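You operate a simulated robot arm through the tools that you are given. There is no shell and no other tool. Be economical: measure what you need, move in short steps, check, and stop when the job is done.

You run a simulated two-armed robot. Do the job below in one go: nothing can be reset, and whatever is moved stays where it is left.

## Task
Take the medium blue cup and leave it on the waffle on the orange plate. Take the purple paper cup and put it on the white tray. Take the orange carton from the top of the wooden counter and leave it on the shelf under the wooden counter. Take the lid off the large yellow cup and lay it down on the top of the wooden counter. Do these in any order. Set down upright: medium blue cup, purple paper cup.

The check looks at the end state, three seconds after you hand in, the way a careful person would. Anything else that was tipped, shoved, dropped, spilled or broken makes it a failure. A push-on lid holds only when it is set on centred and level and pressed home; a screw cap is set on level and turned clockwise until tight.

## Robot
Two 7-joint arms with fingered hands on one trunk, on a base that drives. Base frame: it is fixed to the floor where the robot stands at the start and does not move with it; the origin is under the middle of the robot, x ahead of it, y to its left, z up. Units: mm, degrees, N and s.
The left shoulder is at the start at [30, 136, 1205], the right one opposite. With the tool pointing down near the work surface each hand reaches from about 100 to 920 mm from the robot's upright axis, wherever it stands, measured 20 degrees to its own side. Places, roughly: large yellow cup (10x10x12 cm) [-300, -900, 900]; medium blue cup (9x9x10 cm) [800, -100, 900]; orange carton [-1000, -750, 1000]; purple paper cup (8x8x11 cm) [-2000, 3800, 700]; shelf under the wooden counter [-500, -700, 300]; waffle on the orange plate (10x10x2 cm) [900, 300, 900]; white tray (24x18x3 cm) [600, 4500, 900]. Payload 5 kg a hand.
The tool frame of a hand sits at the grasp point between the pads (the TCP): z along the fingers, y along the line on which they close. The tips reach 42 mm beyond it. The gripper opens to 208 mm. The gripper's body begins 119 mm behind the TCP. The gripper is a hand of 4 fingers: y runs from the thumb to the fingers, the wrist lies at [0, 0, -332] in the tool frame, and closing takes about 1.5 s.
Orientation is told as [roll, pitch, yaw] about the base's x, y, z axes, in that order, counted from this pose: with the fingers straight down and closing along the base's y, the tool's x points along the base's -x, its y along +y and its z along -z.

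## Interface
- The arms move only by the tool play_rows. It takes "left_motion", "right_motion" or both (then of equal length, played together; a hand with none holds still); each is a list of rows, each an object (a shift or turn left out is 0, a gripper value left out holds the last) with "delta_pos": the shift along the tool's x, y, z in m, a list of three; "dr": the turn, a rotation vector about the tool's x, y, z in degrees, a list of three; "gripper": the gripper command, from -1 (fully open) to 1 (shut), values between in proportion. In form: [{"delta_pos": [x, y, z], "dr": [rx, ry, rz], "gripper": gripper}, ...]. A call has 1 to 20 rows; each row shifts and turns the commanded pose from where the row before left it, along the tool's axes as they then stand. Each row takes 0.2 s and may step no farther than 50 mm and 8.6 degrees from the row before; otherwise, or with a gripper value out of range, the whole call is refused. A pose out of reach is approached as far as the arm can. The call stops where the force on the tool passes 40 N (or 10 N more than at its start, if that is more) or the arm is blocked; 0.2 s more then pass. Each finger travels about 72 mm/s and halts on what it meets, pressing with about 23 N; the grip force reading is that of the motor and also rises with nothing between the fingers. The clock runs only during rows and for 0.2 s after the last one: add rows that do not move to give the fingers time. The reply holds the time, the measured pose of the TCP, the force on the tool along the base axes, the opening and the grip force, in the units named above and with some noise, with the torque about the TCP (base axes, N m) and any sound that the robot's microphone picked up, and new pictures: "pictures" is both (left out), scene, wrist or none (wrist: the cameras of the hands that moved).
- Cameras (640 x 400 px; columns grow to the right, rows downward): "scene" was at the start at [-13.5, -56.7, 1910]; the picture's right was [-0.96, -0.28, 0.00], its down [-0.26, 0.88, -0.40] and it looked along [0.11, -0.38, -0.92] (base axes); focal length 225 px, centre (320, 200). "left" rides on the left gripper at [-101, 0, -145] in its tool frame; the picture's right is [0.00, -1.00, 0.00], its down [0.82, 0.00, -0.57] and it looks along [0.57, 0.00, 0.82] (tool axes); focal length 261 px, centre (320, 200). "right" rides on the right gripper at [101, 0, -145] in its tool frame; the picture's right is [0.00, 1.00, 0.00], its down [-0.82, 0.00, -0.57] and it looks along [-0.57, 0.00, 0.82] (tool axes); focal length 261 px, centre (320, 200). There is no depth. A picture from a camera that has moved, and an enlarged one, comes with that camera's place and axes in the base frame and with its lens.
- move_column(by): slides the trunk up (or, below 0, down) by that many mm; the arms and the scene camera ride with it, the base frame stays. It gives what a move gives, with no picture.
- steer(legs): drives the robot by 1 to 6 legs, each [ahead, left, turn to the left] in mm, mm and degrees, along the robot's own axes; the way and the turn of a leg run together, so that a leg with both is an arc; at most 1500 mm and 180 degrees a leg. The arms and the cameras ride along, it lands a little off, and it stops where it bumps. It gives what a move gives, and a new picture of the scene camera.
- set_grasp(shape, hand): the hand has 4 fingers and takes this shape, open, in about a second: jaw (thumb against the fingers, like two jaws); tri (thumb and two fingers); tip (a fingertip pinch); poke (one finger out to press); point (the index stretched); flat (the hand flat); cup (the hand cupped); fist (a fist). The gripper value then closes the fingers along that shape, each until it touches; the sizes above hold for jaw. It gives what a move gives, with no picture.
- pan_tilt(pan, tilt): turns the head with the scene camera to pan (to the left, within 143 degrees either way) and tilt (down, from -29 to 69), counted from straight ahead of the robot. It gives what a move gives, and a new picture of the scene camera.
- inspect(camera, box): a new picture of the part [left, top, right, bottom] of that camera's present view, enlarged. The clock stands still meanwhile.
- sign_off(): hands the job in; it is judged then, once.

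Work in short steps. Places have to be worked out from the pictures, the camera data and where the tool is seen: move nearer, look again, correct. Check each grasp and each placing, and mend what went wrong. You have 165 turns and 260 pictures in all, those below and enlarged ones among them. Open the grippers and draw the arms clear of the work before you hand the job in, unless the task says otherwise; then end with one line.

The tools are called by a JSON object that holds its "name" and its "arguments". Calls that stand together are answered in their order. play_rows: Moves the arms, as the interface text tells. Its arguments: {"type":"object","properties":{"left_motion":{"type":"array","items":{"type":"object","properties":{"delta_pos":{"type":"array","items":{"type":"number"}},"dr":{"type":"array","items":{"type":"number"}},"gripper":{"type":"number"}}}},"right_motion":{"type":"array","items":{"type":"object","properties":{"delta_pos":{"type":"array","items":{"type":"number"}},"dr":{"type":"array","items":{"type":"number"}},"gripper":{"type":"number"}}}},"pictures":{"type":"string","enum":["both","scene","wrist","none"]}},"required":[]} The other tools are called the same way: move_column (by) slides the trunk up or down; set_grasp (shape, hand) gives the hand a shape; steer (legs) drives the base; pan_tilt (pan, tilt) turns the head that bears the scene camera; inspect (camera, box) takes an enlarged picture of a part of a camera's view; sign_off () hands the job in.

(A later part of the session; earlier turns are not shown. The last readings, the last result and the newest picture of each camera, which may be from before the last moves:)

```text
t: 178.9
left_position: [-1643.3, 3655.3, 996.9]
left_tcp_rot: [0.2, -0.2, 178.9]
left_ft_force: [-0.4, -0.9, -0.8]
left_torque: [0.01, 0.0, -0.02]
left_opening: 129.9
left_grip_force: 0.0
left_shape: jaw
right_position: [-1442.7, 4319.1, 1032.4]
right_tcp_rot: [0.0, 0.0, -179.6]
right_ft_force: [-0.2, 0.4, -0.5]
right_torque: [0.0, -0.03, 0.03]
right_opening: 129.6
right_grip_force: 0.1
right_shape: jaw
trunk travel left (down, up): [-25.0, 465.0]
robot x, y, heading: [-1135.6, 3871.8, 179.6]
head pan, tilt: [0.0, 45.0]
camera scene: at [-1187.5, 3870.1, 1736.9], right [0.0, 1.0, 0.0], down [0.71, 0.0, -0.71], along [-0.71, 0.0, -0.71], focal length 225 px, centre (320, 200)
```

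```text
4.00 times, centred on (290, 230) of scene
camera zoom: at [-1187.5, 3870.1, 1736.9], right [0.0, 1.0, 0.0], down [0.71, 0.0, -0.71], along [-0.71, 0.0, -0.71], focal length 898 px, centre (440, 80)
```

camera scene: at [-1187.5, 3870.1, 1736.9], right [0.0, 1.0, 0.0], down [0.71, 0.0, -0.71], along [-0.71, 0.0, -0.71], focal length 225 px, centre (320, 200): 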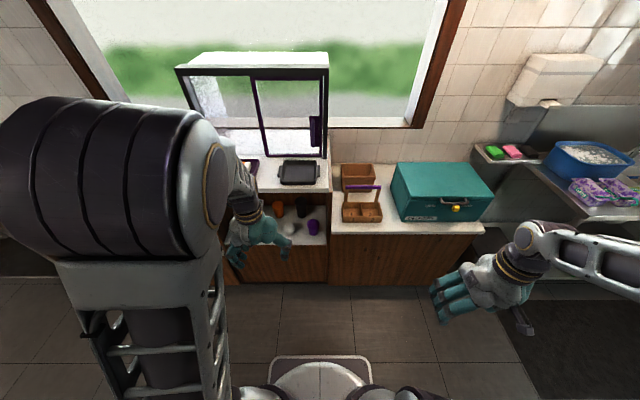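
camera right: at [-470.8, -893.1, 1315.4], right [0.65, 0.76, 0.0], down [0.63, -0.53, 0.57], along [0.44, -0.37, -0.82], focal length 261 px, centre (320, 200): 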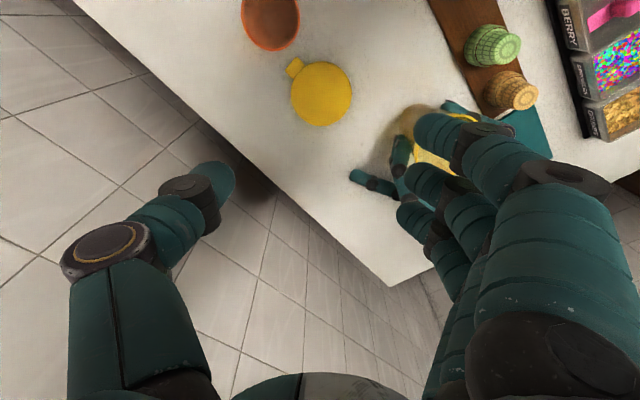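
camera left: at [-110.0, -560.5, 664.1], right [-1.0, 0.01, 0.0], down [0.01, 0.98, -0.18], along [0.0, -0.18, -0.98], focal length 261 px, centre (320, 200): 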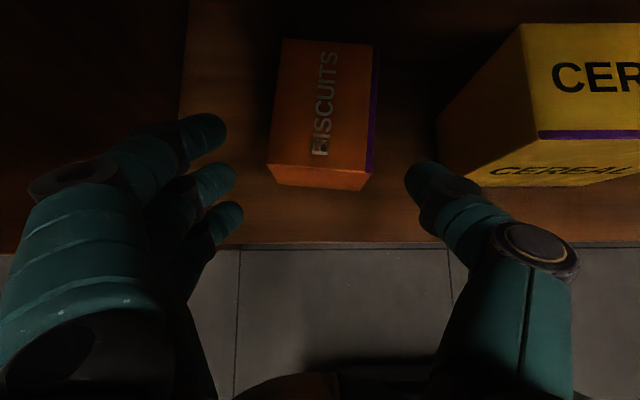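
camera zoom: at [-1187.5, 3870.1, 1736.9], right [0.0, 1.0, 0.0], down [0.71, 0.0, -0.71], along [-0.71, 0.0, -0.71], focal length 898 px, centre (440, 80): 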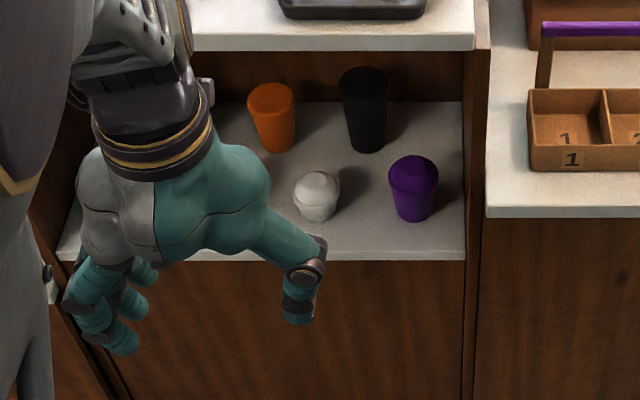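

Better numbers from here: cup centre ≈ (-1988, 3832), rim radius ≈35–40, right panel at y≈3905, shelf front x≈-1915. I'll back off 120 mm, bring the left hand forward and low, then tilt it toward horizontal.

{"name": "steer", "arguments": {"legs": [[-120, 0, 0]]}}

{"name": "play_rows", "arguments": {"left_motion": [{"delta_pos": [-0.0308, -0.0161, 0.0262]}, {"delta_pos": [-0.0308, -0.0161, 0.0262]}, {"delta_pos": [-0.0308, -0.0161, 0.0262]}, {"delta_pos": [-0.0308, -0.0161, 0.0262]}, {"delta_pos": [-0.0308, -0.0161, 0.0262]}, {"delta_pos": [-0.0308, -0.0161, 0.0262]}, {"delta_pos": [-0.0308, -0.0161, 0.0262]}, {"delta_pos": [-0.0308, -0.0161, 0.0262]}, {"delta_pos": [-0.0308, -0.0161, 0.0262]}, {"dr": [0, -7.8, 0]}, {"dr": [0, -7.8, 0]}, {"dr": [0, -7.8, 0]}, {"dr": [0, -7.8, 0]}, {"dr": [0, -7.8, 0]}, {"dr": [0, -7.8, 0]}, {}]}}

```text
t: 180.1
left_position: [-1523.8, 3654.6, 996.4]
left_tcp_rot: [0.2, -0.4, 178.8]
left_ft_force: [1.4, -0.6, 0.1]
left_torque: [0.0, 0.25, 0.0]
left_opening: 129.9
left_grip_force: 0.2
left_shape: jaw
right_position: [-1322.3, 4318.7, 1033.1]
right_tcp_rot: [0.0, -0.1, -179.8]
right_ft_force: [1.5, -0.4, 0.7]
right_torque: [-0.02, 0.24, -0.01]
right_opening: 129.6
right_grip_force: 0.1
right_shape: jaw
trunk travel left (down, up): [-25.0, 465.0]
robot x, y, heading: [-1017.1, 3868.9, 179.7]
head pan, tilt: [0.0, 45.0]
camera scene: at [-1065.3, 3869.9, 1737.0], right [0.0, 1.0, 0.0], down [0.71, 0.0, -0.71], along [-0.71, 0.0, -0.71], focal length 225 px, centre (320, 200)
```

scene: 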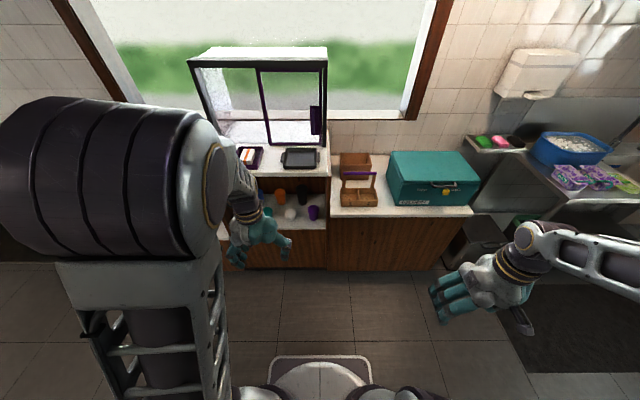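

```text
t: 183.5
left_position: [-1799.9, 3806.6, 762.0]
left_tcp_rot: [0.2, -47.2, 178.5]
left_ft_force: [0.1, 0.9, 0.2]
left_torque: [-0.04, 0.01, -0.01]
left_opening: 130.0
left_grip_force: 0.0
left_shape: jaw
right_position: [-1323.1, 4318.6, 1032.7]
right_tcp_rot: [0.0, 0.0, -179.6]
right_ft_force: [-0.4, -0.5, -0.4]
right_torque: [-0.03, 0.03, 0.02]
right_opening: 129.7
right_grip_force: 0.1
right_shape: jaw
trunk travel left (down, up): [-25.0, 465.0]
robot x, y, heading: [-1014.6, 3868.6, 179.7]
head pan, tilt: [0.0, 45.0]
camera scene: at [-1068.1, 3870.2, 1736.9], right [0.0, 1.0, 0.0], down [0.71, 0.0, -0.71], along [-0.71, 0.0, -0.71], focal length 225 px, centre (320, 200)
camera left: at [-1762.9, 3807.3, 934.8], right [0.02, 1.0, 0.0], down [0.98, -0.02, -0.21], along [-0.21, 0.0, -0.98], focal length 261 px, centre (320, 200)
```

scene: 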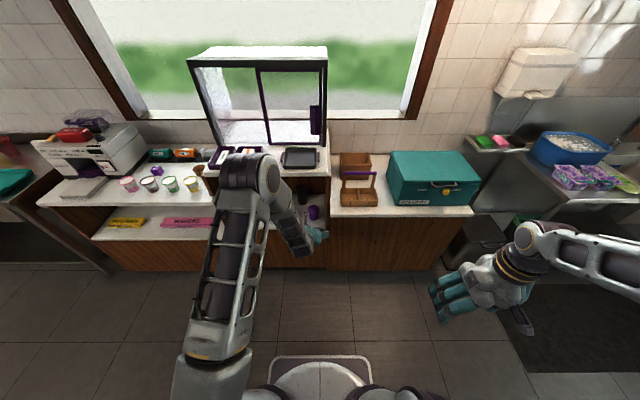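
left: 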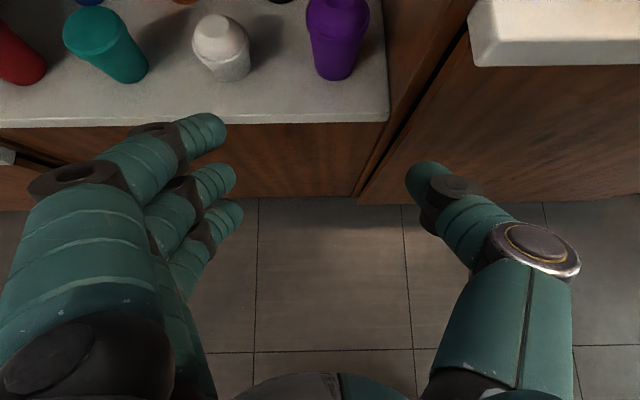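

The view confirms the cup base ≈ (-1988, 3826) and the panel ≈ 3890–3900. I'll finish tilting, angle the hand 10° so it enters from the left, narrow it, and stop in front of the shelf.

{"name": "play_rows", "arguments": {"left_motion": [{"dr": [0, -7.75, 0], "gripper": 0.05}, {"dr": [0, -7.75, 0]}, {"dr": [0, -7.75, 0]}, {"dr": [0, -7.75, 0]}, {"dr": [4.9, 0, 1]}, {"dr": [4.9, 0, 1]}, {"delta_pos": [0.0155, 0.0058, 0.0282]}, {"delta_pos": [0.0155, 0.0058, 0.0282]}, {}]}}

```text
t: 185.5
left_position: [-1851.1, 3803.9, 716.5]
left_tcp_rot: [0.8, -78.1, 167.9]
left_ft_force: [0.5, 1.2, 0.2]
left_torque: [-0.02, 0.01, 0.02]
left_opening: 99.4
left_grip_force: 0.1
left_shape: jaw
right_position: [-1323.6, 4318.2, 1031.6]
right_tcp_rot: [0.0, -0.1, -179.7]
right_ft_force: [-0.4, 0.1, -0.1]
right_torque: [-0.01, 0.01, 0.04]
right_opening: 129.6
right_grip_force: 0.1
right_shape: jaw
trunk travel left (down, up): [-25.0, 465.0]
robot x, y, heading: [-1014.2, 3873.0, 179.7]
head pan, tilt: [0.0, 45.0]
camera scene: at [-1068.3, 3870.2, 1736.9], right [0.0, 1.0, 0.0], down [0.71, 0.0, -0.71], along [-0.71, 0.0, -0.71], focal length 225 px, centre (320, 200)
camera left: at [-1732.7, 3781.3, 846.1], right [0.19, 0.98, 0.0], down [0.71, -0.14, -0.69], along [-0.67, 0.13, -0.73], focal length 261 px, centre (320, 200)
```

scene: 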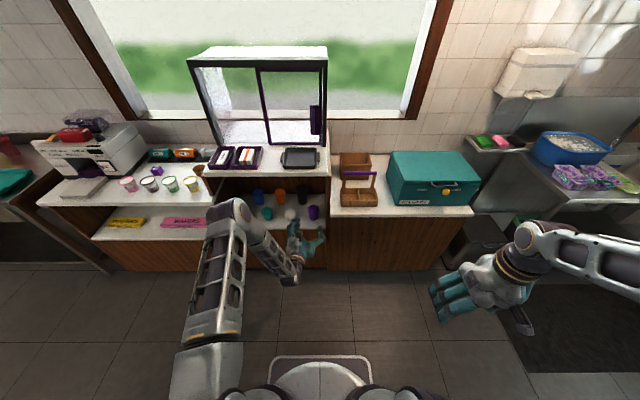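
left: 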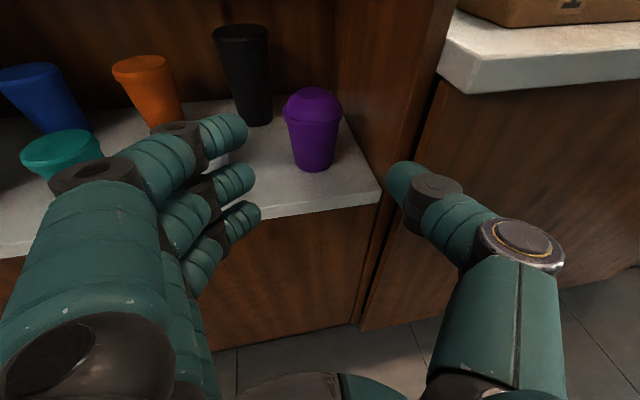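

Cross-checking four sight lines, the shelf is lower than I assumed: z≈608, front x≈-1945. The cup centre is (-2021, 3829) and the panel y≈3906. I'll lower to TCP z≈676 and advance halfway.

{"name": "play_rows", "arguments": {"left_motion": [{"delta_pos": [0.0391, 0, 0.0083]}, {}, {"delta_pos": [-0.0077, 0.0019, 0.036]}, {"delta_pos": [-0.0077, 0.0019, 0.036]}, {}], "pictures": "wrist"}}

```text
t: 186.7
left_position: [-1925.6, 3813.1, 676.2]
left_tcp_rot: [0.9, -78.0, 168.0]
left_ft_force: [1.1, -1.3, 0.0]
left_torque: [0.0, -0.03, -0.02]
left_opening: 99.1
left_grip_force: 0.0
left_shape: jaw
right_position: [-1324.0, 4319.6, 1032.1]
right_tcp_rot: [0.0, 0.0, -179.7]
right_ft_force: [-0.2, 0.2, -0.4]
right_torque: [0.01, 0.04, 0.0]
right_opening: 129.4
right_grip_force: 0.1
right_shape: jaw
trunk travel left (down, up): [-25.0, 465.0]
robot x, y, heading: [-1014.5, 3871.8, 179.9]
head pan, tilt: [0.0, 45.0]
camera left: at [-1805.8, 3790.8, 805.2], right [0.19, 0.98, 0.0], down [0.72, -0.14, -0.68], along [-0.67, 0.13, -0.73], focal length 261 px, centre (320, 200)
```

left: 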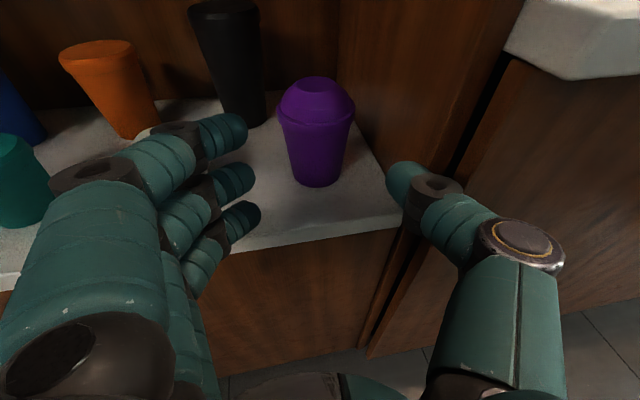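

The cup is confirmed at (-2020, 3829). I'll narrow to ~90 mm and slide in the last 71 mm.

{"name": "play_rows", "arguments": {"left_motion": [{"gripper": 0.13}, {"delta_pos": [-0.0037, 0.0009, 0.0175]}, {"delta_pos": [-0.0037, 0.0009, 0.0175]}, {"delta_pos": [-0.0037, 0.0009, 0.0175]}, {"delta_pos": [-0.0037, 0.0009, 0.0175]}, {}], "pictures": "wrist"}}

```text
t: 188.1
left_position: [-1995.0, 3821.4, 679.6]
left_tcp_rot: [0.8, -78.0, 168.0]
left_ft_force: [0.7, -5.5, 1.3]
left_torque: [0.1, -0.01, -0.32]
left_opening: 89.3
left_grip_force: 0.0
left_shape: jaw
right_position: [-1323.3, 4319.1, 1032.2]
right_tcp_rot: [0.0, 0.1, -179.7]
right_ft_force: [0.3, -0.7, 0.4]
right_torque: [-0.02, -0.02, -0.02]
right_opening: 129.6
right_grip_force: 0.0
right_shape: jaw
trunk travel left (down, up): [-25.0, 465.0]
robot x, y, heading: [-1015.7, 3871.9, 179.9]
head pan, tilt: [0.0, 45.0]
camera left: at [-1877.1, 3800.7, 808.0], right [0.19, 0.98, 0.0], down [0.71, -0.14, -0.69], along [-0.67, 0.13, -0.73], focal length 261 px, centre (320, 200)
```

left: 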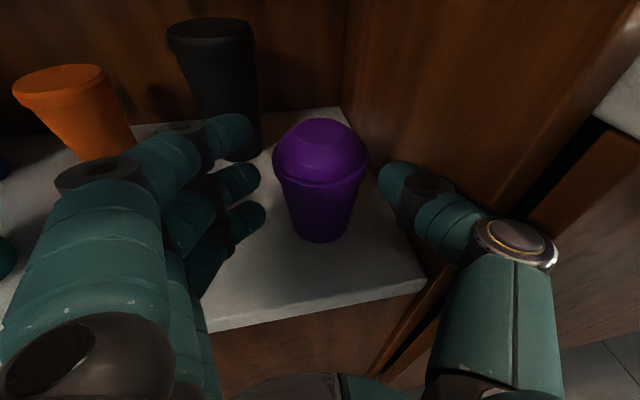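

Light side pressure (5 N) says the thumb touches the panel; closing will relieve it. I'll close gently.

{"name": "play_rows", "arguments": {"left_motion": [{"gripper": 0.3}, {"gripper": 0.5}, {"gripper": 1.0}, {}, {}, {}, {}], "pictures": "wrist"}}

```text
t: 189.7
left_position: [-1994.9, 3824.0, 678.5]
left_tcp_rot: [0.8, -78.1, 167.8]
left_ft_force: [-0.7, -0.2, 0.3]
left_torque: [-0.02, 0.0, -0.01]
left_opening: 51.7
left_grip_force: 22.9
left_shape: jaw
right_position: [-1323.8, 4318.6, 1031.2]
right_tcp_rot: [0.0, 0.0, -179.7]
right_ft_force: [0.6, -0.1, -0.5]
right_torque: [-0.01, 0.02, 0.02]
right_opening: 129.6
right_grip_force: 0.0
right_shape: jaw
trunk travel left (down, up): [-25.0, 465.0]
robot x, y, heading: [-1015.6, 3868.4, 179.7]
head pan, tilt: [0.0, 45.0]
camera left: at [-1876.8, 3801.9, 807.8], right [0.19, 0.98, 0.0], down [0.72, -0.14, -0.68], along [-0.67, 0.13, -0.73], focal length 261 px, centre (320, 200)
```

left: 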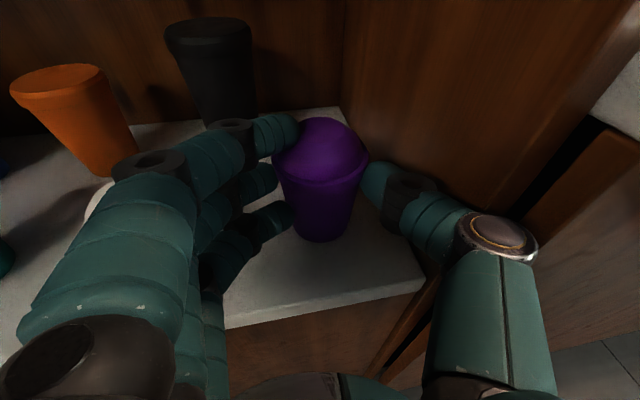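

Gripped at 51.7 mm, 23 N. I'll lift 30 mm, then draw straight out of the niche.

{"name": "play_rows", "arguments": {"left_motion": [{"delta_pos": [-0.0147, 0, -0.0031]}, {"delta_pos": [-0.0147, 0, -0.0031]}, {}, {"delta_pos": [0.0082, -0.007, -0.0385]}, {"delta_pos": [0.0082, -0.007, -0.0385]}, {"delta_pos": [0.0082, -0.007, -0.0385]}, {"delta_pos": [0.0082, -0.007, -0.0385]}, {}]}}

```text
t: 191.5
left_position: [-1835.2, 3820.8, 708.9]
left_tcp_rot: [0.9, -78.1, 167.9]
left_ft_force: [0.2, -0.2, -2.7]
left_torque: [-0.02, -0.13, -0.04]
left_opening: 51.7
left_grip_force: 23.6
left_shape: jaw
right_position: [-1323.9, 4319.2, 1031.7]
right_tcp_rot: [0.0, -0.1, -179.8]
right_ft_force: [-0.5, -0.4, 0.7]
right_torque: [0.03, 0.01, -0.02]
right_opening: 129.5
right_grip_force: 0.2
right_shape: jaw
trunk travel left (down, up): [-25.0, 465.0]
robot x, y, heading: [-1014.4, 3868.5, 179.8]
head pan, tilt: [0.0, 45.0]
camera scene: at [-1069.0, 3870.0, 1736.8], right [0.0, 1.0, 0.0], down [0.71, 0.0, -0.71], along [-0.71, 0.0, -0.71], focal length 225 px, centre (320, 200)
camera left: at [-1717.5, 3800.1, 839.4], right [0.19, 0.98, 0.0], down [0.71, -0.14, -0.68], along [-0.67, 0.13, -0.73], focal length 261 px, centre (320, 200)
```

scene: 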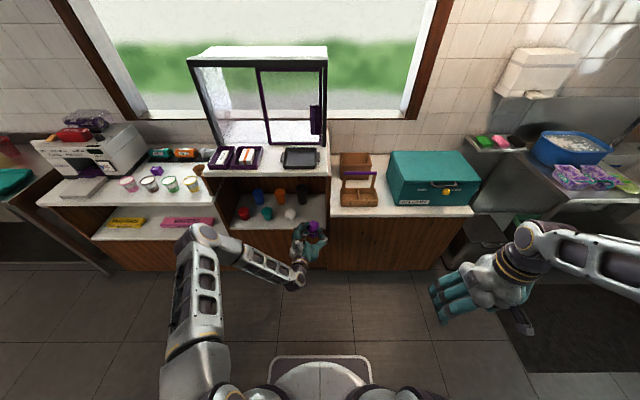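
left: 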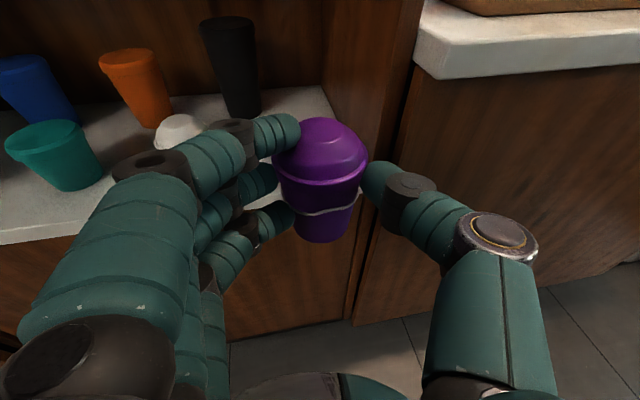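

The cup is out, upright in the hand, and the other cups are standing. I'll raise the trunk, back off, and turn around toward the white tray.

{"name": "move_column", "arguments": {"by": 200}}

{"name": "steer", "arguments": {"legs": [[-110, 0, 0], [0, 0, 180]]}}

{"name": "pan_tilt", "arguments": {"pan": -20, "tilt": 20}}

```text
t: 193.7
left_position: [-1836.6, 3822.2, 908.7]
left_tcp_rot: [0.7, -78.0, 168.0]
left_ft_force: [-0.2, -0.3, -2.8]
left_torque: [-0.05, -0.09, 0.01]
left_opening: 51.7
left_grip_force: 22.8
left_shape: jaw
right_position: [-1324.1, 4320.1, 1231.4]
right_tcp_rot: [0.0, 0.1, -179.7]
right_ft_force: [-0.2, 0.4, -1.1]
right_torque: [0.04, -0.05, 0.01]
right_opening: 129.3
right_grip_force: 0.2
right_shape: jaw
trunk travel left (down, up): [-225.0, 265.0]
robot x, y, heading: [-1015.8, 3871.4, 179.7]
head pan, tilt: [0.0, 45.0]
```

```text
t: 202.1
left_position: [-82.9, 3868.4, 910.0]
left_tcp_rot: [0.8, -78.1, -15.5]
left_ft_force: [0.9, 0.2, -2.8]
left_torque: [0.01, 0.11, 0.02]
left_opening: 50.7
left_grip_force: 23.7
left_shape: jaw
right_position: [-624.2, 3402.2, 1231.5]
right_tcp_rot: [0.0, -0.1, -3.4]
right_ft_force: [-0.2, 0.6, -0.5]
right_torque: [-0.02, 0.01, 0.01]
right_opening: 129.6
right_grip_force: 0.0
right_shape: jaw
trunk travel left (down, up): [-225.0, 265.0]
robot x, y, heading: [-903.6, 3871.1, -3.7]
head pan, tilt: [0.0, 45.0]
camera scene: at [-851.9, 3865.8, 1936.8], right [-0.06, -1.0, 0.0], down [-0.71, 0.05, -0.71], along [0.71, -0.05, -0.71], focal length 225 px, centre (320, 200)
```

scene: 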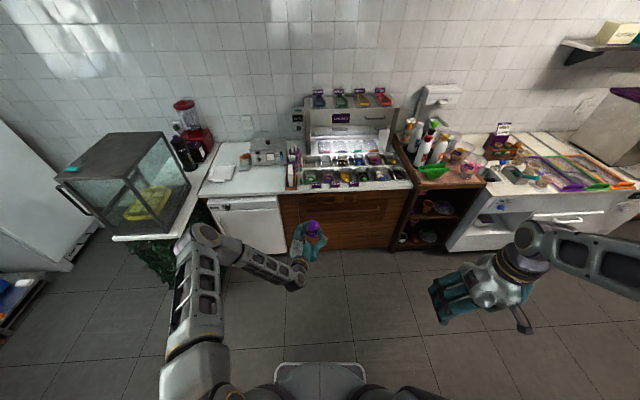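

```text
t: 203.0
left_position: [-83.7, 3866.7, 911.0]
left_tcp_rot: [0.8, -78.1, -15.4]
left_ft_force: [0.6, 0.2, -2.3]
left_torque: [0.06, 0.08, 0.0]
left_opening: 50.9
left_grip_force: 23.1
left_shape: jaw
right_position: [-624.3, 3402.7, 1232.4]
right_tcp_rot: [0.0, 0.1, -3.1]
right_ft_force: [-0.1, -0.9, -1.0]
right_torque: [0.02, 0.02, 0.0]
right_opening: 129.6
right_grip_force: 0.0
right_shape: jaw
trunk travel left (down, up): [-225.0, 265.0]
robot x, y, heading: [-902.2, 3866.6, -3.1]
head pan, tilt: [-20.0, 20.0]
camera scene: at [-847.7, 3833.6, 1975.4], right [-0.4, -0.92, 0.0], down [-0.31, 0.14, -0.94], along [0.86, -0.38, -0.34], focal length 225 px, centre (320, 200)
```

scene: 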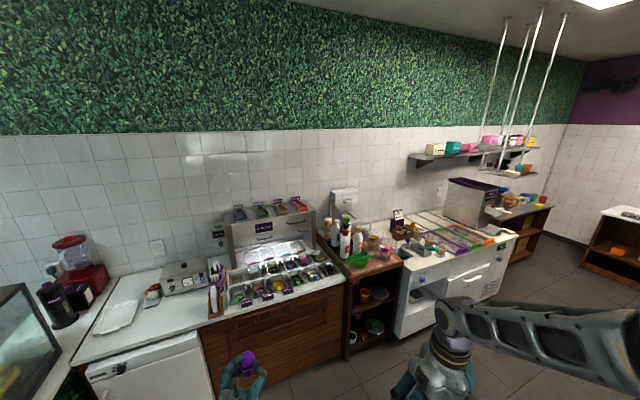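

The white tray is at about (510–600, 4500) on the counter. I'll raise the trunk so the cup clears the counter, then move closer for a look.

{"name": "move_column", "arguments": {"by": 220}}

{"name": "steer", "arguments": {"legs": [[250, 480, 3.2]]}}

{"name": "pan_tilt", "arguments": {"pan": 8, "tilt": 42}}

```text
t: 205.3
left_position: [-83.2, 3868.2, 1127.9]
left_tcp_rot: [0.8, -78.0, -15.5]
left_ft_force: [-0.3, -0.2, -2.0]
left_torque: [0.02, 0.09, -0.04]
left_opening: 50.7
left_grip_force: 23.2
left_shape: jaw
right_position: [-623.3, 3401.9, 1450.8]
right_tcp_rot: [0.0, -0.1, -3.1]
right_ft_force: [0.6, -0.7, 0.0]
right_torque: [0.01, 0.04, 0.0]
right_opening: 129.6
right_grip_force: 0.1
right_shape: jaw
trunk travel left (down, up): [-445.0, 45.0]
robot x, y, heading: [-904.1, 3867.3, -3.5]
head pan, tilt: [-20.0, 20.0]
```

```text
t: 208.5
left_position: [189.0, 4392.7, 1129.3]
left_tcp_rot: [0.8, -78.1, -12.2]
left_ft_force: [0.4, 0.2, -2.9]
left_torque: [0.05, 0.06, -0.02]
left_opening: 50.2
left_grip_force: 23.1
left_shape: jaw
right_position: [-322.4, 3898.4, 1452.0]
right_tcp_rot: [0.1, 0.0, 0.2]
right_ft_force: [-1.0, 0.5, -1.0]
right_torque: [-0.03, -0.01, -0.03]
right_opening: 129.5
right_grip_force: 0.0
right_shape: jaw
trunk travel left (down, up): [-445.0, 45.0]
robot x, y, heading: [-630.4, 4352.1, -0.6]
head pan, tilt: [-20.0, 20.0]
camera scene: at [-571.8, 4316.5, 2195.5], right [-0.35, -0.94, 0.0], down [-0.32, 0.12, -0.94], along [0.88, -0.33, -0.34], focal length 225 px, centre (320, 200)
```

scene: 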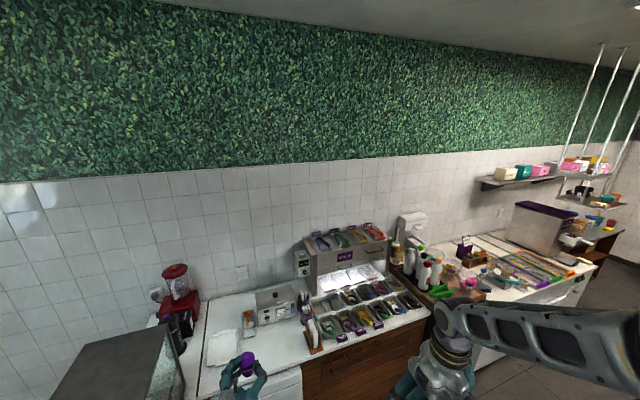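

```text
t: 209.4
left_position: [190.7, 4393.4, 1130.5]
left_tcp_rot: [0.9, -78.1, -12.3]
left_ft_force: [-0.4, 0.0, -2.0]
left_torque: [0.04, 0.11, 0.03]
left_opening: 50.5
left_grip_force: 23.0
left_shape: jaw
right_position: [-324.3, 3897.9, 1451.9]
right_tcp_rot: [0.0, -0.1, 0.0]
right_ft_force: [-0.1, -0.1, 0.6]
right_torque: [0.0, -0.03, -0.01]
right_opening: 129.5
right_grip_force: 0.1
right_shape: jaw
trunk travel left (down, up): [-445.0, 45.0]
robot x, y, heading: [-632.1, 4348.6, -0.3]
head pan, tilt: [8.0, 42.0]
camera scene: at [-576.7, 4359.0, 2161.2], right [0.13, -0.99, 0.0], down [-0.66, -0.09, -0.74], along [0.74, 0.1, -0.67], focal length 225 px, centre (320, 200)
```

scene: 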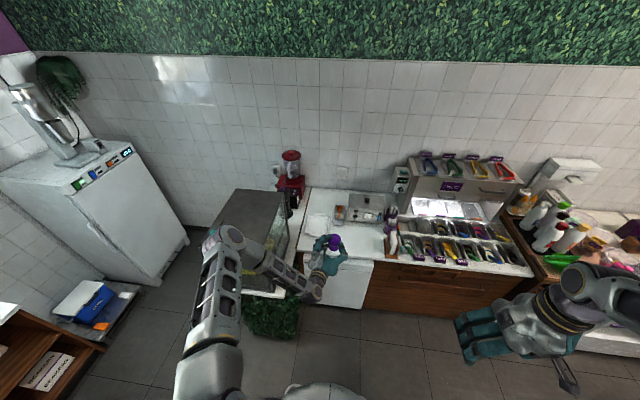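

{"name": "inspect", "arguments": {"camera": "scene", "box": [270, 180, 400, 270]}}

{"name": "inspect", "arguments": {"camera": "left", "box": [0, 0, 640, 400]}}

```text
4.44 times, centred on (335, 225) of scene
camera zoom: at [-576.7, 4359.0, 2161.2], right [0.13, -0.99, 0.0], down [-0.66, -0.09, -0.74], along [0.74, 0.1, -0.67], focal length 998 px, centre (253, 89)
```

zoom: 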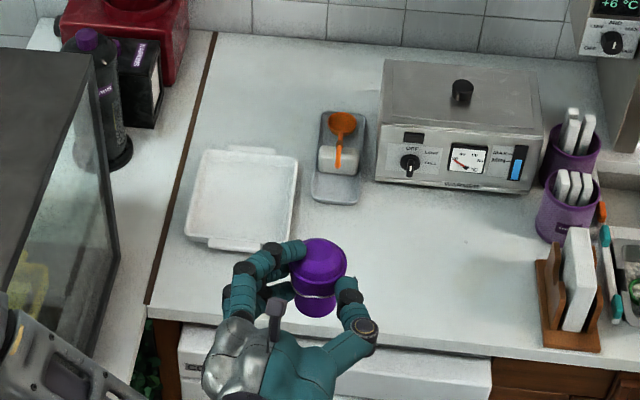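

```text
1.00 times, centred on (320, 200) of left (not enlarged: the box is as wide or as high as the picture)
camera zoom: at [71.2, 4417.9, 1259.5], right [-0.2, -0.98, 0.0], down [-0.71, 0.14, -0.68], along [0.67, -0.14, -0.73], focal length 261 px, centre (320, 200)
```

zoom: 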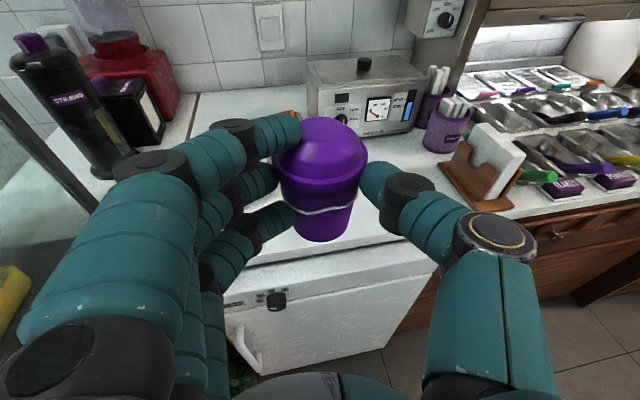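

The tray centre is around (550, 4528). A glass tank stands to the left, so I'll keep the left elbow away from it by standing a bit to the right and reaching with a straighter arm.

{"name": "steer", "arguments": {"legs": [[50, -90, 0.5]]}}

{"name": "play_rows", "arguments": {"left_motion": [{"dr": [-5.85, 0, -1.27]}, {"dr": [-5.85, 0, -1.27]}, {"delta_pos": [-0.0062, 0.0248, 0.0299]}, {"delta_pos": [-0.0062, 0.0248, 0.0299]}, {"delta_pos": [-0.0062, 0.0248, 0.0299]}, {"delta_pos": [-0.0062, 0.0248, 0.0299]}, {"delta_pos": [-0.0062, 0.0248, 0.0299]}, {}]}}

```text
t: 210.6
left_position: [239.4, 4303.3, 1130.9]
left_tcp_rot: [0.9, -78.0, -12.2]
left_ft_force: [0.3, -0.3, -3.2]
left_torque: [0.01, 0.12, 0.07]
left_opening: 50.7
left_grip_force: 23.0
left_shape: jaw
right_position: [-272.0, 3805.6, 1451.8]
right_tcp_rot: [0.1, 0.0, 0.3]
right_ft_force: [0.6, -1.0, 0.1]
right_torque: [0.11, 0.03, -0.02]
right_opening: 129.3
right_grip_force: 0.0
right_shape: jaw
trunk travel left (down, up): [-445.0, 45.0]
robot x, y, heading: [-576.1, 4254.9, -0.3]
head pan, tilt: [8.0, 42.0]
camera scene: at [-526.3, 4265.3, 2161.1], right [0.14, -0.99, 0.0], down [-0.66, -0.09, -0.74], along [0.74, 0.1, -0.67], focal length 225 px, centre (320, 200)
```

scene: 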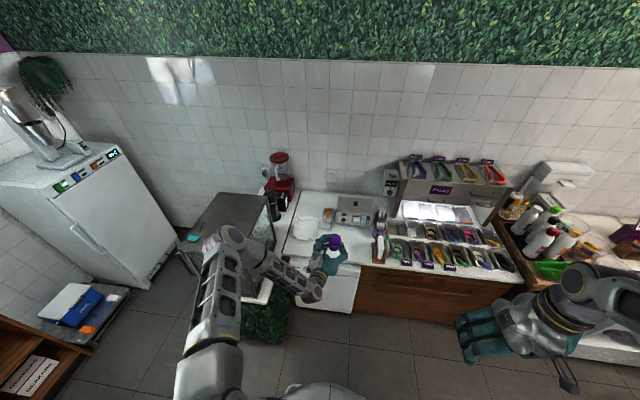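

```text
t: 212.4
left_position: [391.6, 4426.2, 1130.0]
left_tcp_rot: [0.6, -78.0, 0.3]
left_ft_force: [-0.8, -0.8, -2.2]
left_torque: [0.0, 0.14, 0.04]
left_opening: 50.1
left_grip_force: 23.5
left_shape: jaw
right_position: [-272.1, 3807.0, 1452.1]
right_tcp_rot: [0.0, 0.0, 0.2]
right_ft_force: [-1.0, -0.3, 0.4]
right_torque: [0.03, -0.08, 0.04]
right_opening: 129.6
right_grip_force: 0.0
right_shape: jaw
trunk travel left (down, up): [-445.0, 45.0]
robot x, y, heading: [-580.7, 4255.8, -0.4]
head pan, tilt: [8.0, 42.0]
camera scene: at [-527.6, 4266.0, 2161.2], right [0.14, -0.99, 0.0], down [-0.66, -0.09, -0.74], along [0.74, 0.1, -0.67], focal length 225 px, centre (320, 200)
camera left: at [270.4, 4426.5, 1259.5], right [0.01, -1.0, 0.0], down [-0.73, -0.01, -0.69], along [0.69, 0.01, -0.73], focal length 261 px, centre (320, 200)
```

scene: 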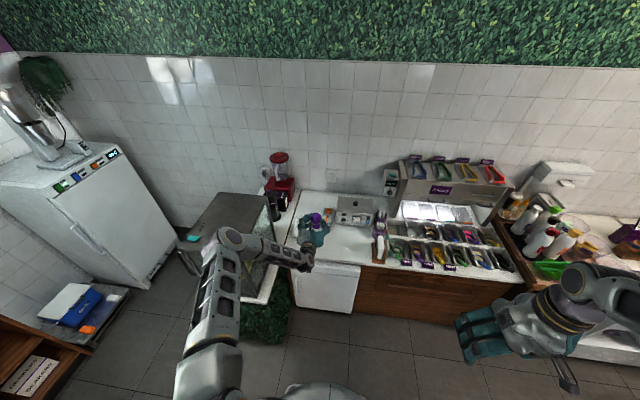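
left: 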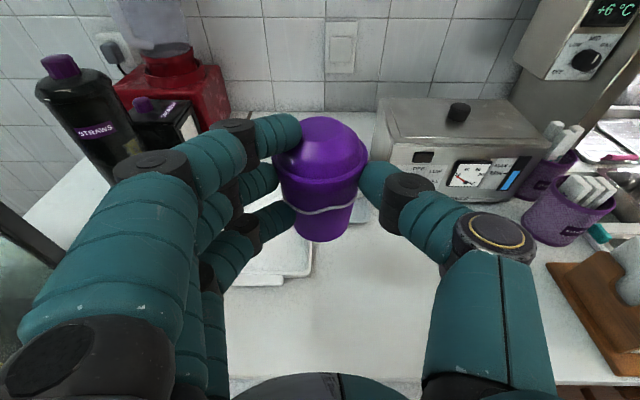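

{"name": "inspect", "arguments": {"camera": "scene", "box": [180, 170, 360, 310]}}

```text
2.86 times, centred on (270, 240) of scene
camera zoom: at [-527.6, 4266.0, 2161.2], right [0.14, -0.99, 0.0], down [-0.66, -0.09, -0.74], along [0.74, 0.1, -0.67], focal length 642 px, centre (463, 86)
```

zoom: 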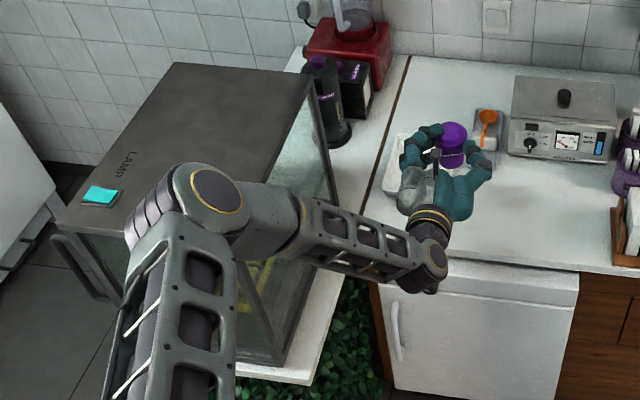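

The elbow is high (z≈1600), well above the tank (top ≈1293). The tray spans x≈450–650, y≈4443–4613. I'll move the cup over its centre.

{"name": "play_rows", "arguments": {"left_motion": [{"delta_pos": [-0.0069, 0.0257, 0.0329]}, {"delta_pos": [-0.0069, 0.0257, 0.0329]}, {"delta_pos": [-0.0069, 0.0257, 0.0329]}, {"delta_pos": [-0.0069, 0.0257, 0.0329]}, {}]}}

{"name": "inspect", "arguments": {"camera": "scene", "box": [200, 170, 380, 310]}}

```text
t: 213.6
left_position: [522.7, 4534.0, 1129.0]
left_tcp_rot: [0.4, -78.1, 0.3]
left_ft_force: [0.5, 0.2, -1.7]
left_torque: [-0.01, 0.14, 0.02]
left_opening: 50.0
left_grip_force: 22.7
left_shape: jaw
right_position: [-273.1, 3805.7, 1451.2]
right_tcp_rot: [0.1, 0.1, 0.3]
right_ft_force: [-0.7, 0.3, -0.1]
right_torque: [0.03, -0.05, 0.02]
right_opening: 129.7
right_grip_force: 0.0
right_shape: jaw
trunk travel left (down, up): [-445.0, 45.0]
robot x, y, heading: [-582.0, 4258.2, -0.5]
head pan, tilt: [8.0, 42.0]
camera scene: at [-528.1, 4265.9, 2161.2], right [0.14, -0.99, 0.0], down [-0.66, -0.09, -0.74], along [0.74, 0.1, -0.67], focal length 225 px, centre (320, 200)
camera left: at [402.1, 4534.2, 1258.4], right [0.01, -1.0, 0.0], down [-0.73, -0.01, -0.69], along [0.69, 0.01, -0.73], focal length 261 px, centre (320, 200)
```

scene: 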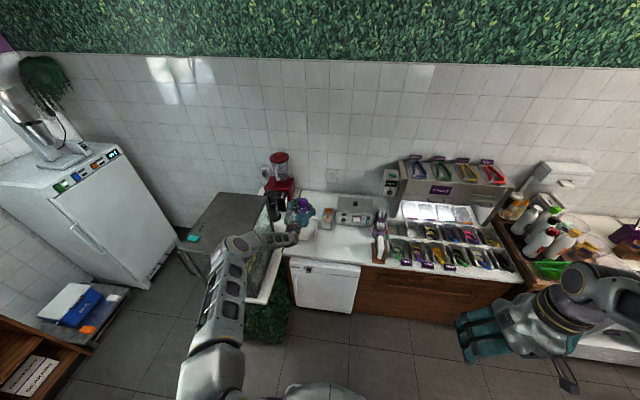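
left: 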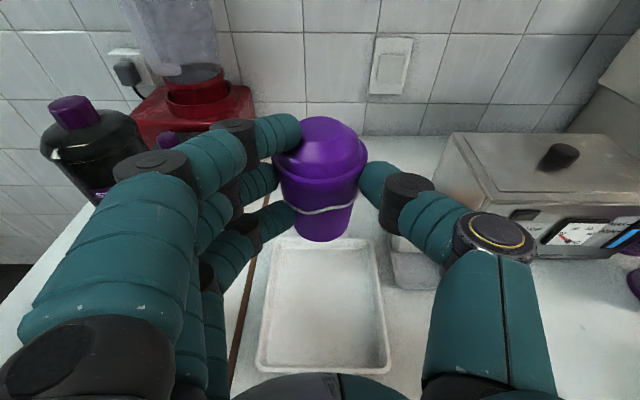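

```text
2.86 times, centred on (290, 240) of scene
camera zoom: at [-528.1, 4265.9, 2161.2], right [0.14, -0.99, 0.0], down [-0.66, -0.09, -0.74], along [0.74, 0.1, -0.67], focal length 642 px, centre (406, 86)
```

zoom: 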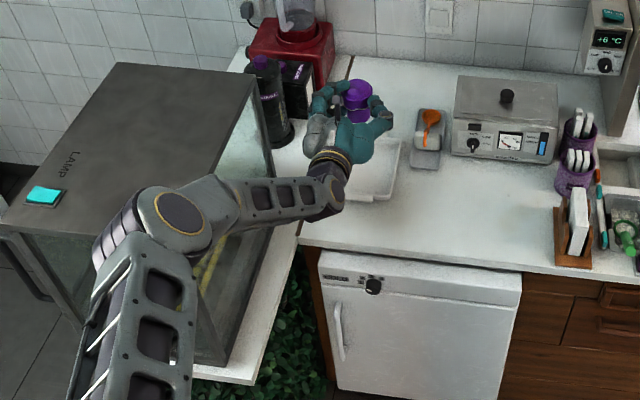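

The cup is centred laterally over the tray. I'll lower it 110 mm and look again.

{"name": "play_rows", "arguments": {"left_motion": [{"delta_pos": [0.0357, 0, 0.0077]}, {"delta_pos": [0.0357, 0, 0.0077]}, {"delta_pos": [0.0357, 0, 0.0077]}, {}], "pictures": "both"}}

```text
t: 214.6
left_position: [524.8, 4536.2, 1020.1]
left_tcp_rot: [0.4, -78.2, 0.4]
left_ft_force: [-1.2, 0.5, -2.6]
left_torque: [0.03, 0.06, 0.01]
left_opening: 50.3
left_grip_force: 23.3
left_shape: jaw
right_position: [-273.1, 3807.5, 1452.5]
right_tcp_rot: [0.0, -0.1, 0.4]
right_ft_force: [0.3, -0.6, 0.2]
right_torque: [-0.02, -0.04, 0.01]
right_opening: 129.8
right_grip_force: 0.1
right_shape: jaw
trunk travel left (down, up): [-445.0, 45.0]
robot x, y, heading: [-577.9, 4255.4, -0.3]
head pan, tilt: [8.0, 42.0]
camera scene: at [-527.5, 4267.5, 2161.2], right [0.14, -0.99, 0.0], down [-0.66, -0.09, -0.74], along [0.74, 0.1, -0.67], focal length 225 px, centre (320, 200)
camera left: at [404.0, 4535.6, 1149.3], right [0.01, -1.0, 0.0], down [-0.73, -0.01, -0.68], along [0.68, 0.01, -0.73], focal length 261 px, centre (320, 200)
```

scene: 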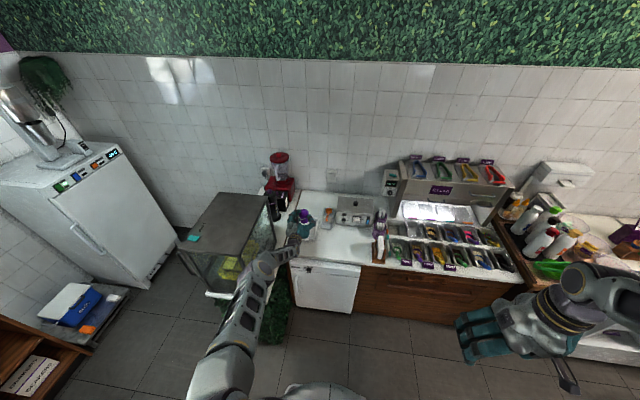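
left: 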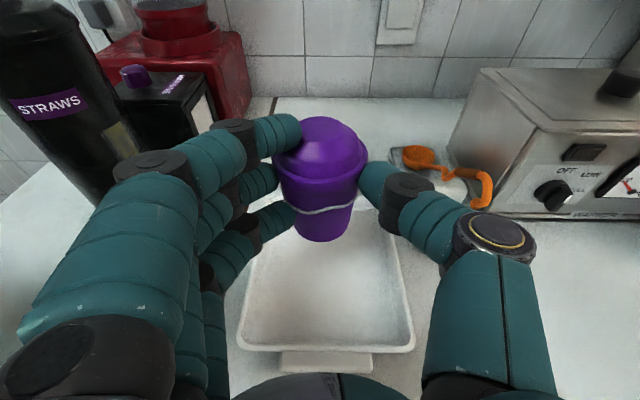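

The parallax says the tray sits lower, with its rim near z≈840. I'll shift 20 mm deeper and lower another 80 mm.

{"name": "play_rows", "arguments": {"left_motion": [{"delta_pos": [-0.004, -0.005, 0.0195]}, {"delta_pos": [0.039, 0, 0.0084]}, {"delta_pos": [0.039, 0, 0.0084]}, {}], "pictures": "wrist"}}

```text
t: 215.6
left_position: [534.5, 4521.6, 998.5]
left_tcp_rot: [0.3, -78.1, 0.5]
left_ft_force: [0.3, -0.2, -1.3]
left_torque: [-0.03, 0.22, -0.07]
left_opening: 49.8
left_grip_force: 23.0
left_shape: jaw
left hand out of reach, approached as far as the arm can: row 2, 3
right_position: [-271.8, 3807.3, 1452.3]
right_tcp_rot: [0.0, 0.0, 0.3]
right_ft_force: [0.6, -0.4, 0.7]
right_torque: [0.0, 0.02, 0.0]
right_opening: 129.9
right_grip_force: 0.1
right_shape: jaw
trunk travel left (down, up): [-445.0, 45.0]
robot x, y, heading: [-578.1, 4255.8, -0.2]
head pan, tilt: [8.0, 42.0]
camera left: at [412.3, 4522.3, 1127.9], right [0.01, -1.0, 0.0], down [-0.73, -0.01, -0.68], along [0.68, 0.01, -0.73], focal length 261 px, centre (320, 200)
```

left: 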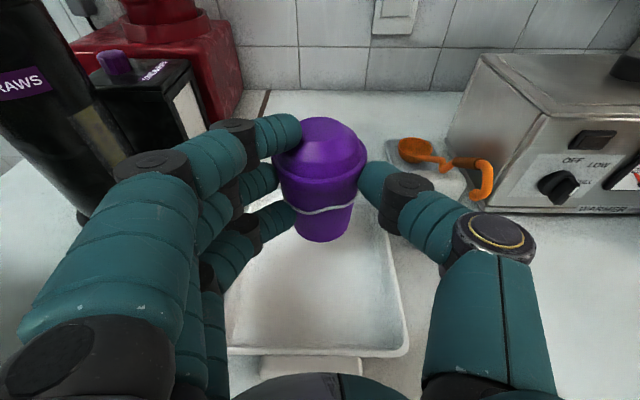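

The arm is at full stretch. I'll bring the command back up, then lower the trunk instead to set the cup down.

{"name": "play_rows", "arguments": {"left_motion": [{"delta_pos": [-0.039, 0, -0.0084]}, {"delta_pos": [-0.02, 0, -0.0043]}, {}, {}], "pictures": "none"}}

{"name": "move_column", "arguments": {"by": -70}}

{"name": "play_rows", "arguments": {"left_motion": [{}], "pictures": "wrist"}}

```text
t: 216.6
left_position: [531.1, 4521.2, 1060.5]
left_tcp_rot: [0.6, -78.1, 0.2]
left_ft_force: [0.1, 0.1, -0.2]
left_torque: [-0.02, -0.01, 0.03]
left_opening: 37.9
left_grip_force: 23.2
left_shape: jaw
right_position: [-272.9, 3806.0, 1452.0]
right_tcp_rot: [0.0, 0.1, 0.3]
right_ft_force: [-0.4, -0.2, -0.5]
right_torque: [0.05, 0.0, -0.01]
right_opening: 129.6
right_grip_force: 0.0
right_shape: jaw
trunk travel left (down, up): [-445.0, 45.0]
robot x, y, heading: [-581.3, 4252.4, -0.2]
head pan, tilt: [8.0, 42.0]
```

```text
t: 217.7
left_position: [530.2, 4521.8, 990.1]
left_tcp_rot: [0.5, -78.2, 0.4]
left_ft_force: [-1.5, 0.9, 0.7]
left_torque: [-0.01, 0.08, -0.01]
left_opening: 38.2
left_grip_force: 22.7
left_shape: jaw
right_position: [-272.5, 3807.2, 1382.3]
right_tcp_rot: [0.0, 0.0, 0.3]
right_ft_force: [0.2, -1.0, 1.1]
right_torque: [0.01, -0.02, -0.01]
right_opening: 129.6
right_grip_force: 0.2
right_shape: jaw
trunk travel left (down, up): [-375.0, 115.0]
robot x, y, heading: [-578.0, 4251.3, -0.3]
head pan, tilt: [8.0, 42.0]
```

```text
t: 218.1
left_position: [532.7, 4521.1, 988.4]
left_tcp_rot: [0.4, -78.1, 0.4]
left_ft_force: [-0.9, 0.3, -0.6]
left_torque: [0.01, -0.01, 0.0]
left_opening: 38.1
left_grip_force: 22.8
left_shape: jaw
right_position: [-272.2, 3807.2, 1381.6]
right_tcp_rot: [-0.1, -0.1, 0.3]
right_ft_force: [0.8, 0.3, -0.4]
right_torque: [0.01, 0.03, -0.03]
right_opening: 129.7
right_grip_force: 0.1
right_shape: jaw
trunk travel left (down, up): [-375.0, 115.0]
robot x, y, heading: [-577.1, 4252.9, -0.2]
head pan, tilt: [8.0, 42.0]
camera left: at [410.7, 4521.1, 1119.0], right [0.01, -1.0, 0.0], down [-0.73, -0.01, -0.69], along [0.68, 0.01, -0.73], focal length 261 px, centre (320, 200)
```

left: 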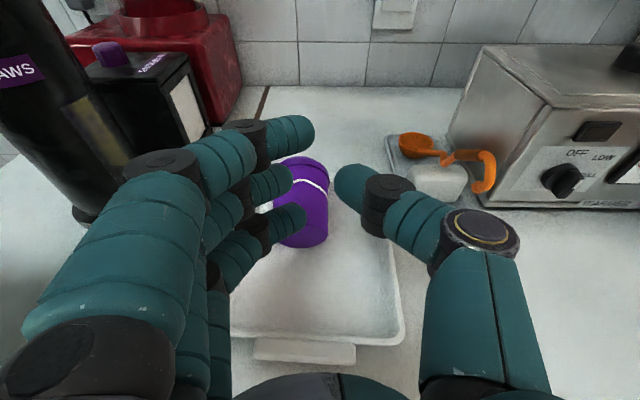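

The grip slipped (opening 38 mm) and the cup has dropped onto the tray. I'll inspect how it landed.

{"name": "inspect", "arguments": {"camera": "left", "box": [200, 100, 430, 380]}}

{"name": "inspect", "arguments": {"camera": "scene", "box": [270, 180, 350, 260]}}

```text
1.43 times, centred on (315, 240) of left
camera zoom: at [410.7, 4521.1, 1119.0], right [0.01, -1.0, 0.0], down [-0.73, -0.01, -0.69], along [0.68, 0.01, -0.73], focal length 372 px, centre (327, 143)
```

zoom: 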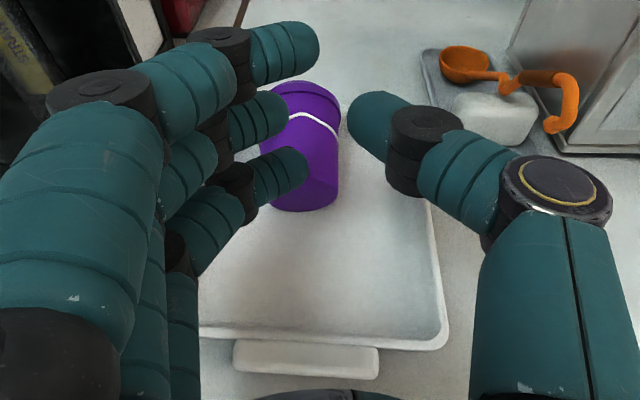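

```text
5.00 times, centred on (310, 220) of scene
camera zoom: at [-526.9, 4266.7, 2091.2], right [0.14, -0.99, 0.0], down [-0.66, -0.09, -0.74], along [0.74, 0.1, -0.67], focal length 1123 px, centre (370, 100)
```

zoom: 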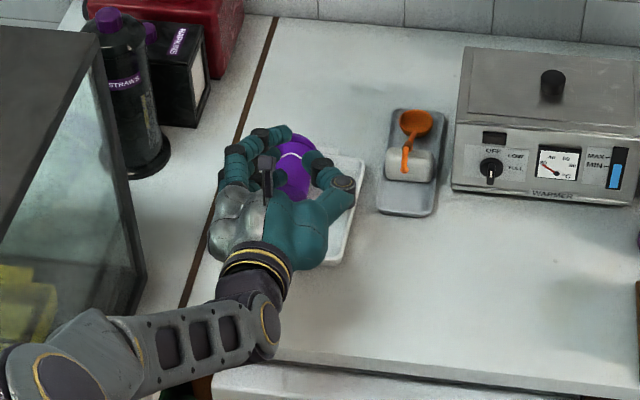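

The cup seems to be lying on its side in the tray. I'll raise the hand clear to see it fully.

{"name": "play_rows", "arguments": {"left_motion": [{"delta_pos": [-0.039, 0, -0.0084]}, {"delta_pos": [-0.039, 0, -0.0084]}, {"delta_pos": [-0.039, 0, -0.0084]}, {"delta_pos": [0.008, 0, -0.039]}, {"delta_pos": [0.008, 0, -0.039]}, {"delta_pos": [0.008, 0, -0.039]}, {}], "pictures": "wrist"}}

{"name": "inspect", "arguments": {"camera": "scene", "box": [280, 190, 350, 240]}}

```text
t: 219.7
left_position: [409.9, 4519.0, 1109.4]
left_tcp_rot: [0.6, -78.1, 0.2]
left_ft_force: [0.4, 0.1, -0.8]
left_torque: [-0.03, -0.04, 0.02]
left_opening: 38.3
left_grip_force: 22.9
left_shape: jaw
right_position: [-271.8, 3807.4, 1380.7]
right_tcp_rot: [0.0, 0.0, 0.3]
right_ft_force: [0.7, -0.8, 0.7]
right_torque: [0.04, 0.07, 0.01]
right_opening: 129.8
right_grip_force: 0.1
right_shape: jaw
trunk travel left (down, up): [-375.0, 115.0]
robot x, y, heading: [-580.6, 4255.9, -0.0]
head pan, tilt: [8.0, 42.0]
camera left: at [289.6, 4519.4, 1239.3], right [0.01, -1.0, 0.0], down [-0.73, -0.01, -0.68], along [0.68, 0.01, -0.73], focal length 261 px, centre (320, 200)
```

left: 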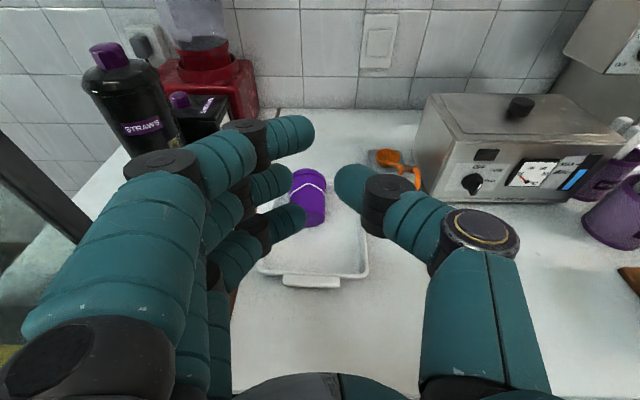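

```text
8.00 times, centred on (315, 215) of scene
camera zoom: at [-525.9, 4266.3, 2091.1], right [0.14, -0.99, 0.0], down [-0.66, -0.09, -0.74], along [0.74, 0.1, -0.67], focal length 1797 px, centre (360, 80)
```

zoom: 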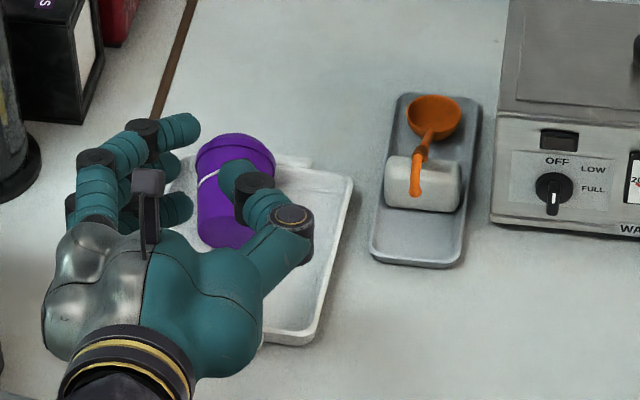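

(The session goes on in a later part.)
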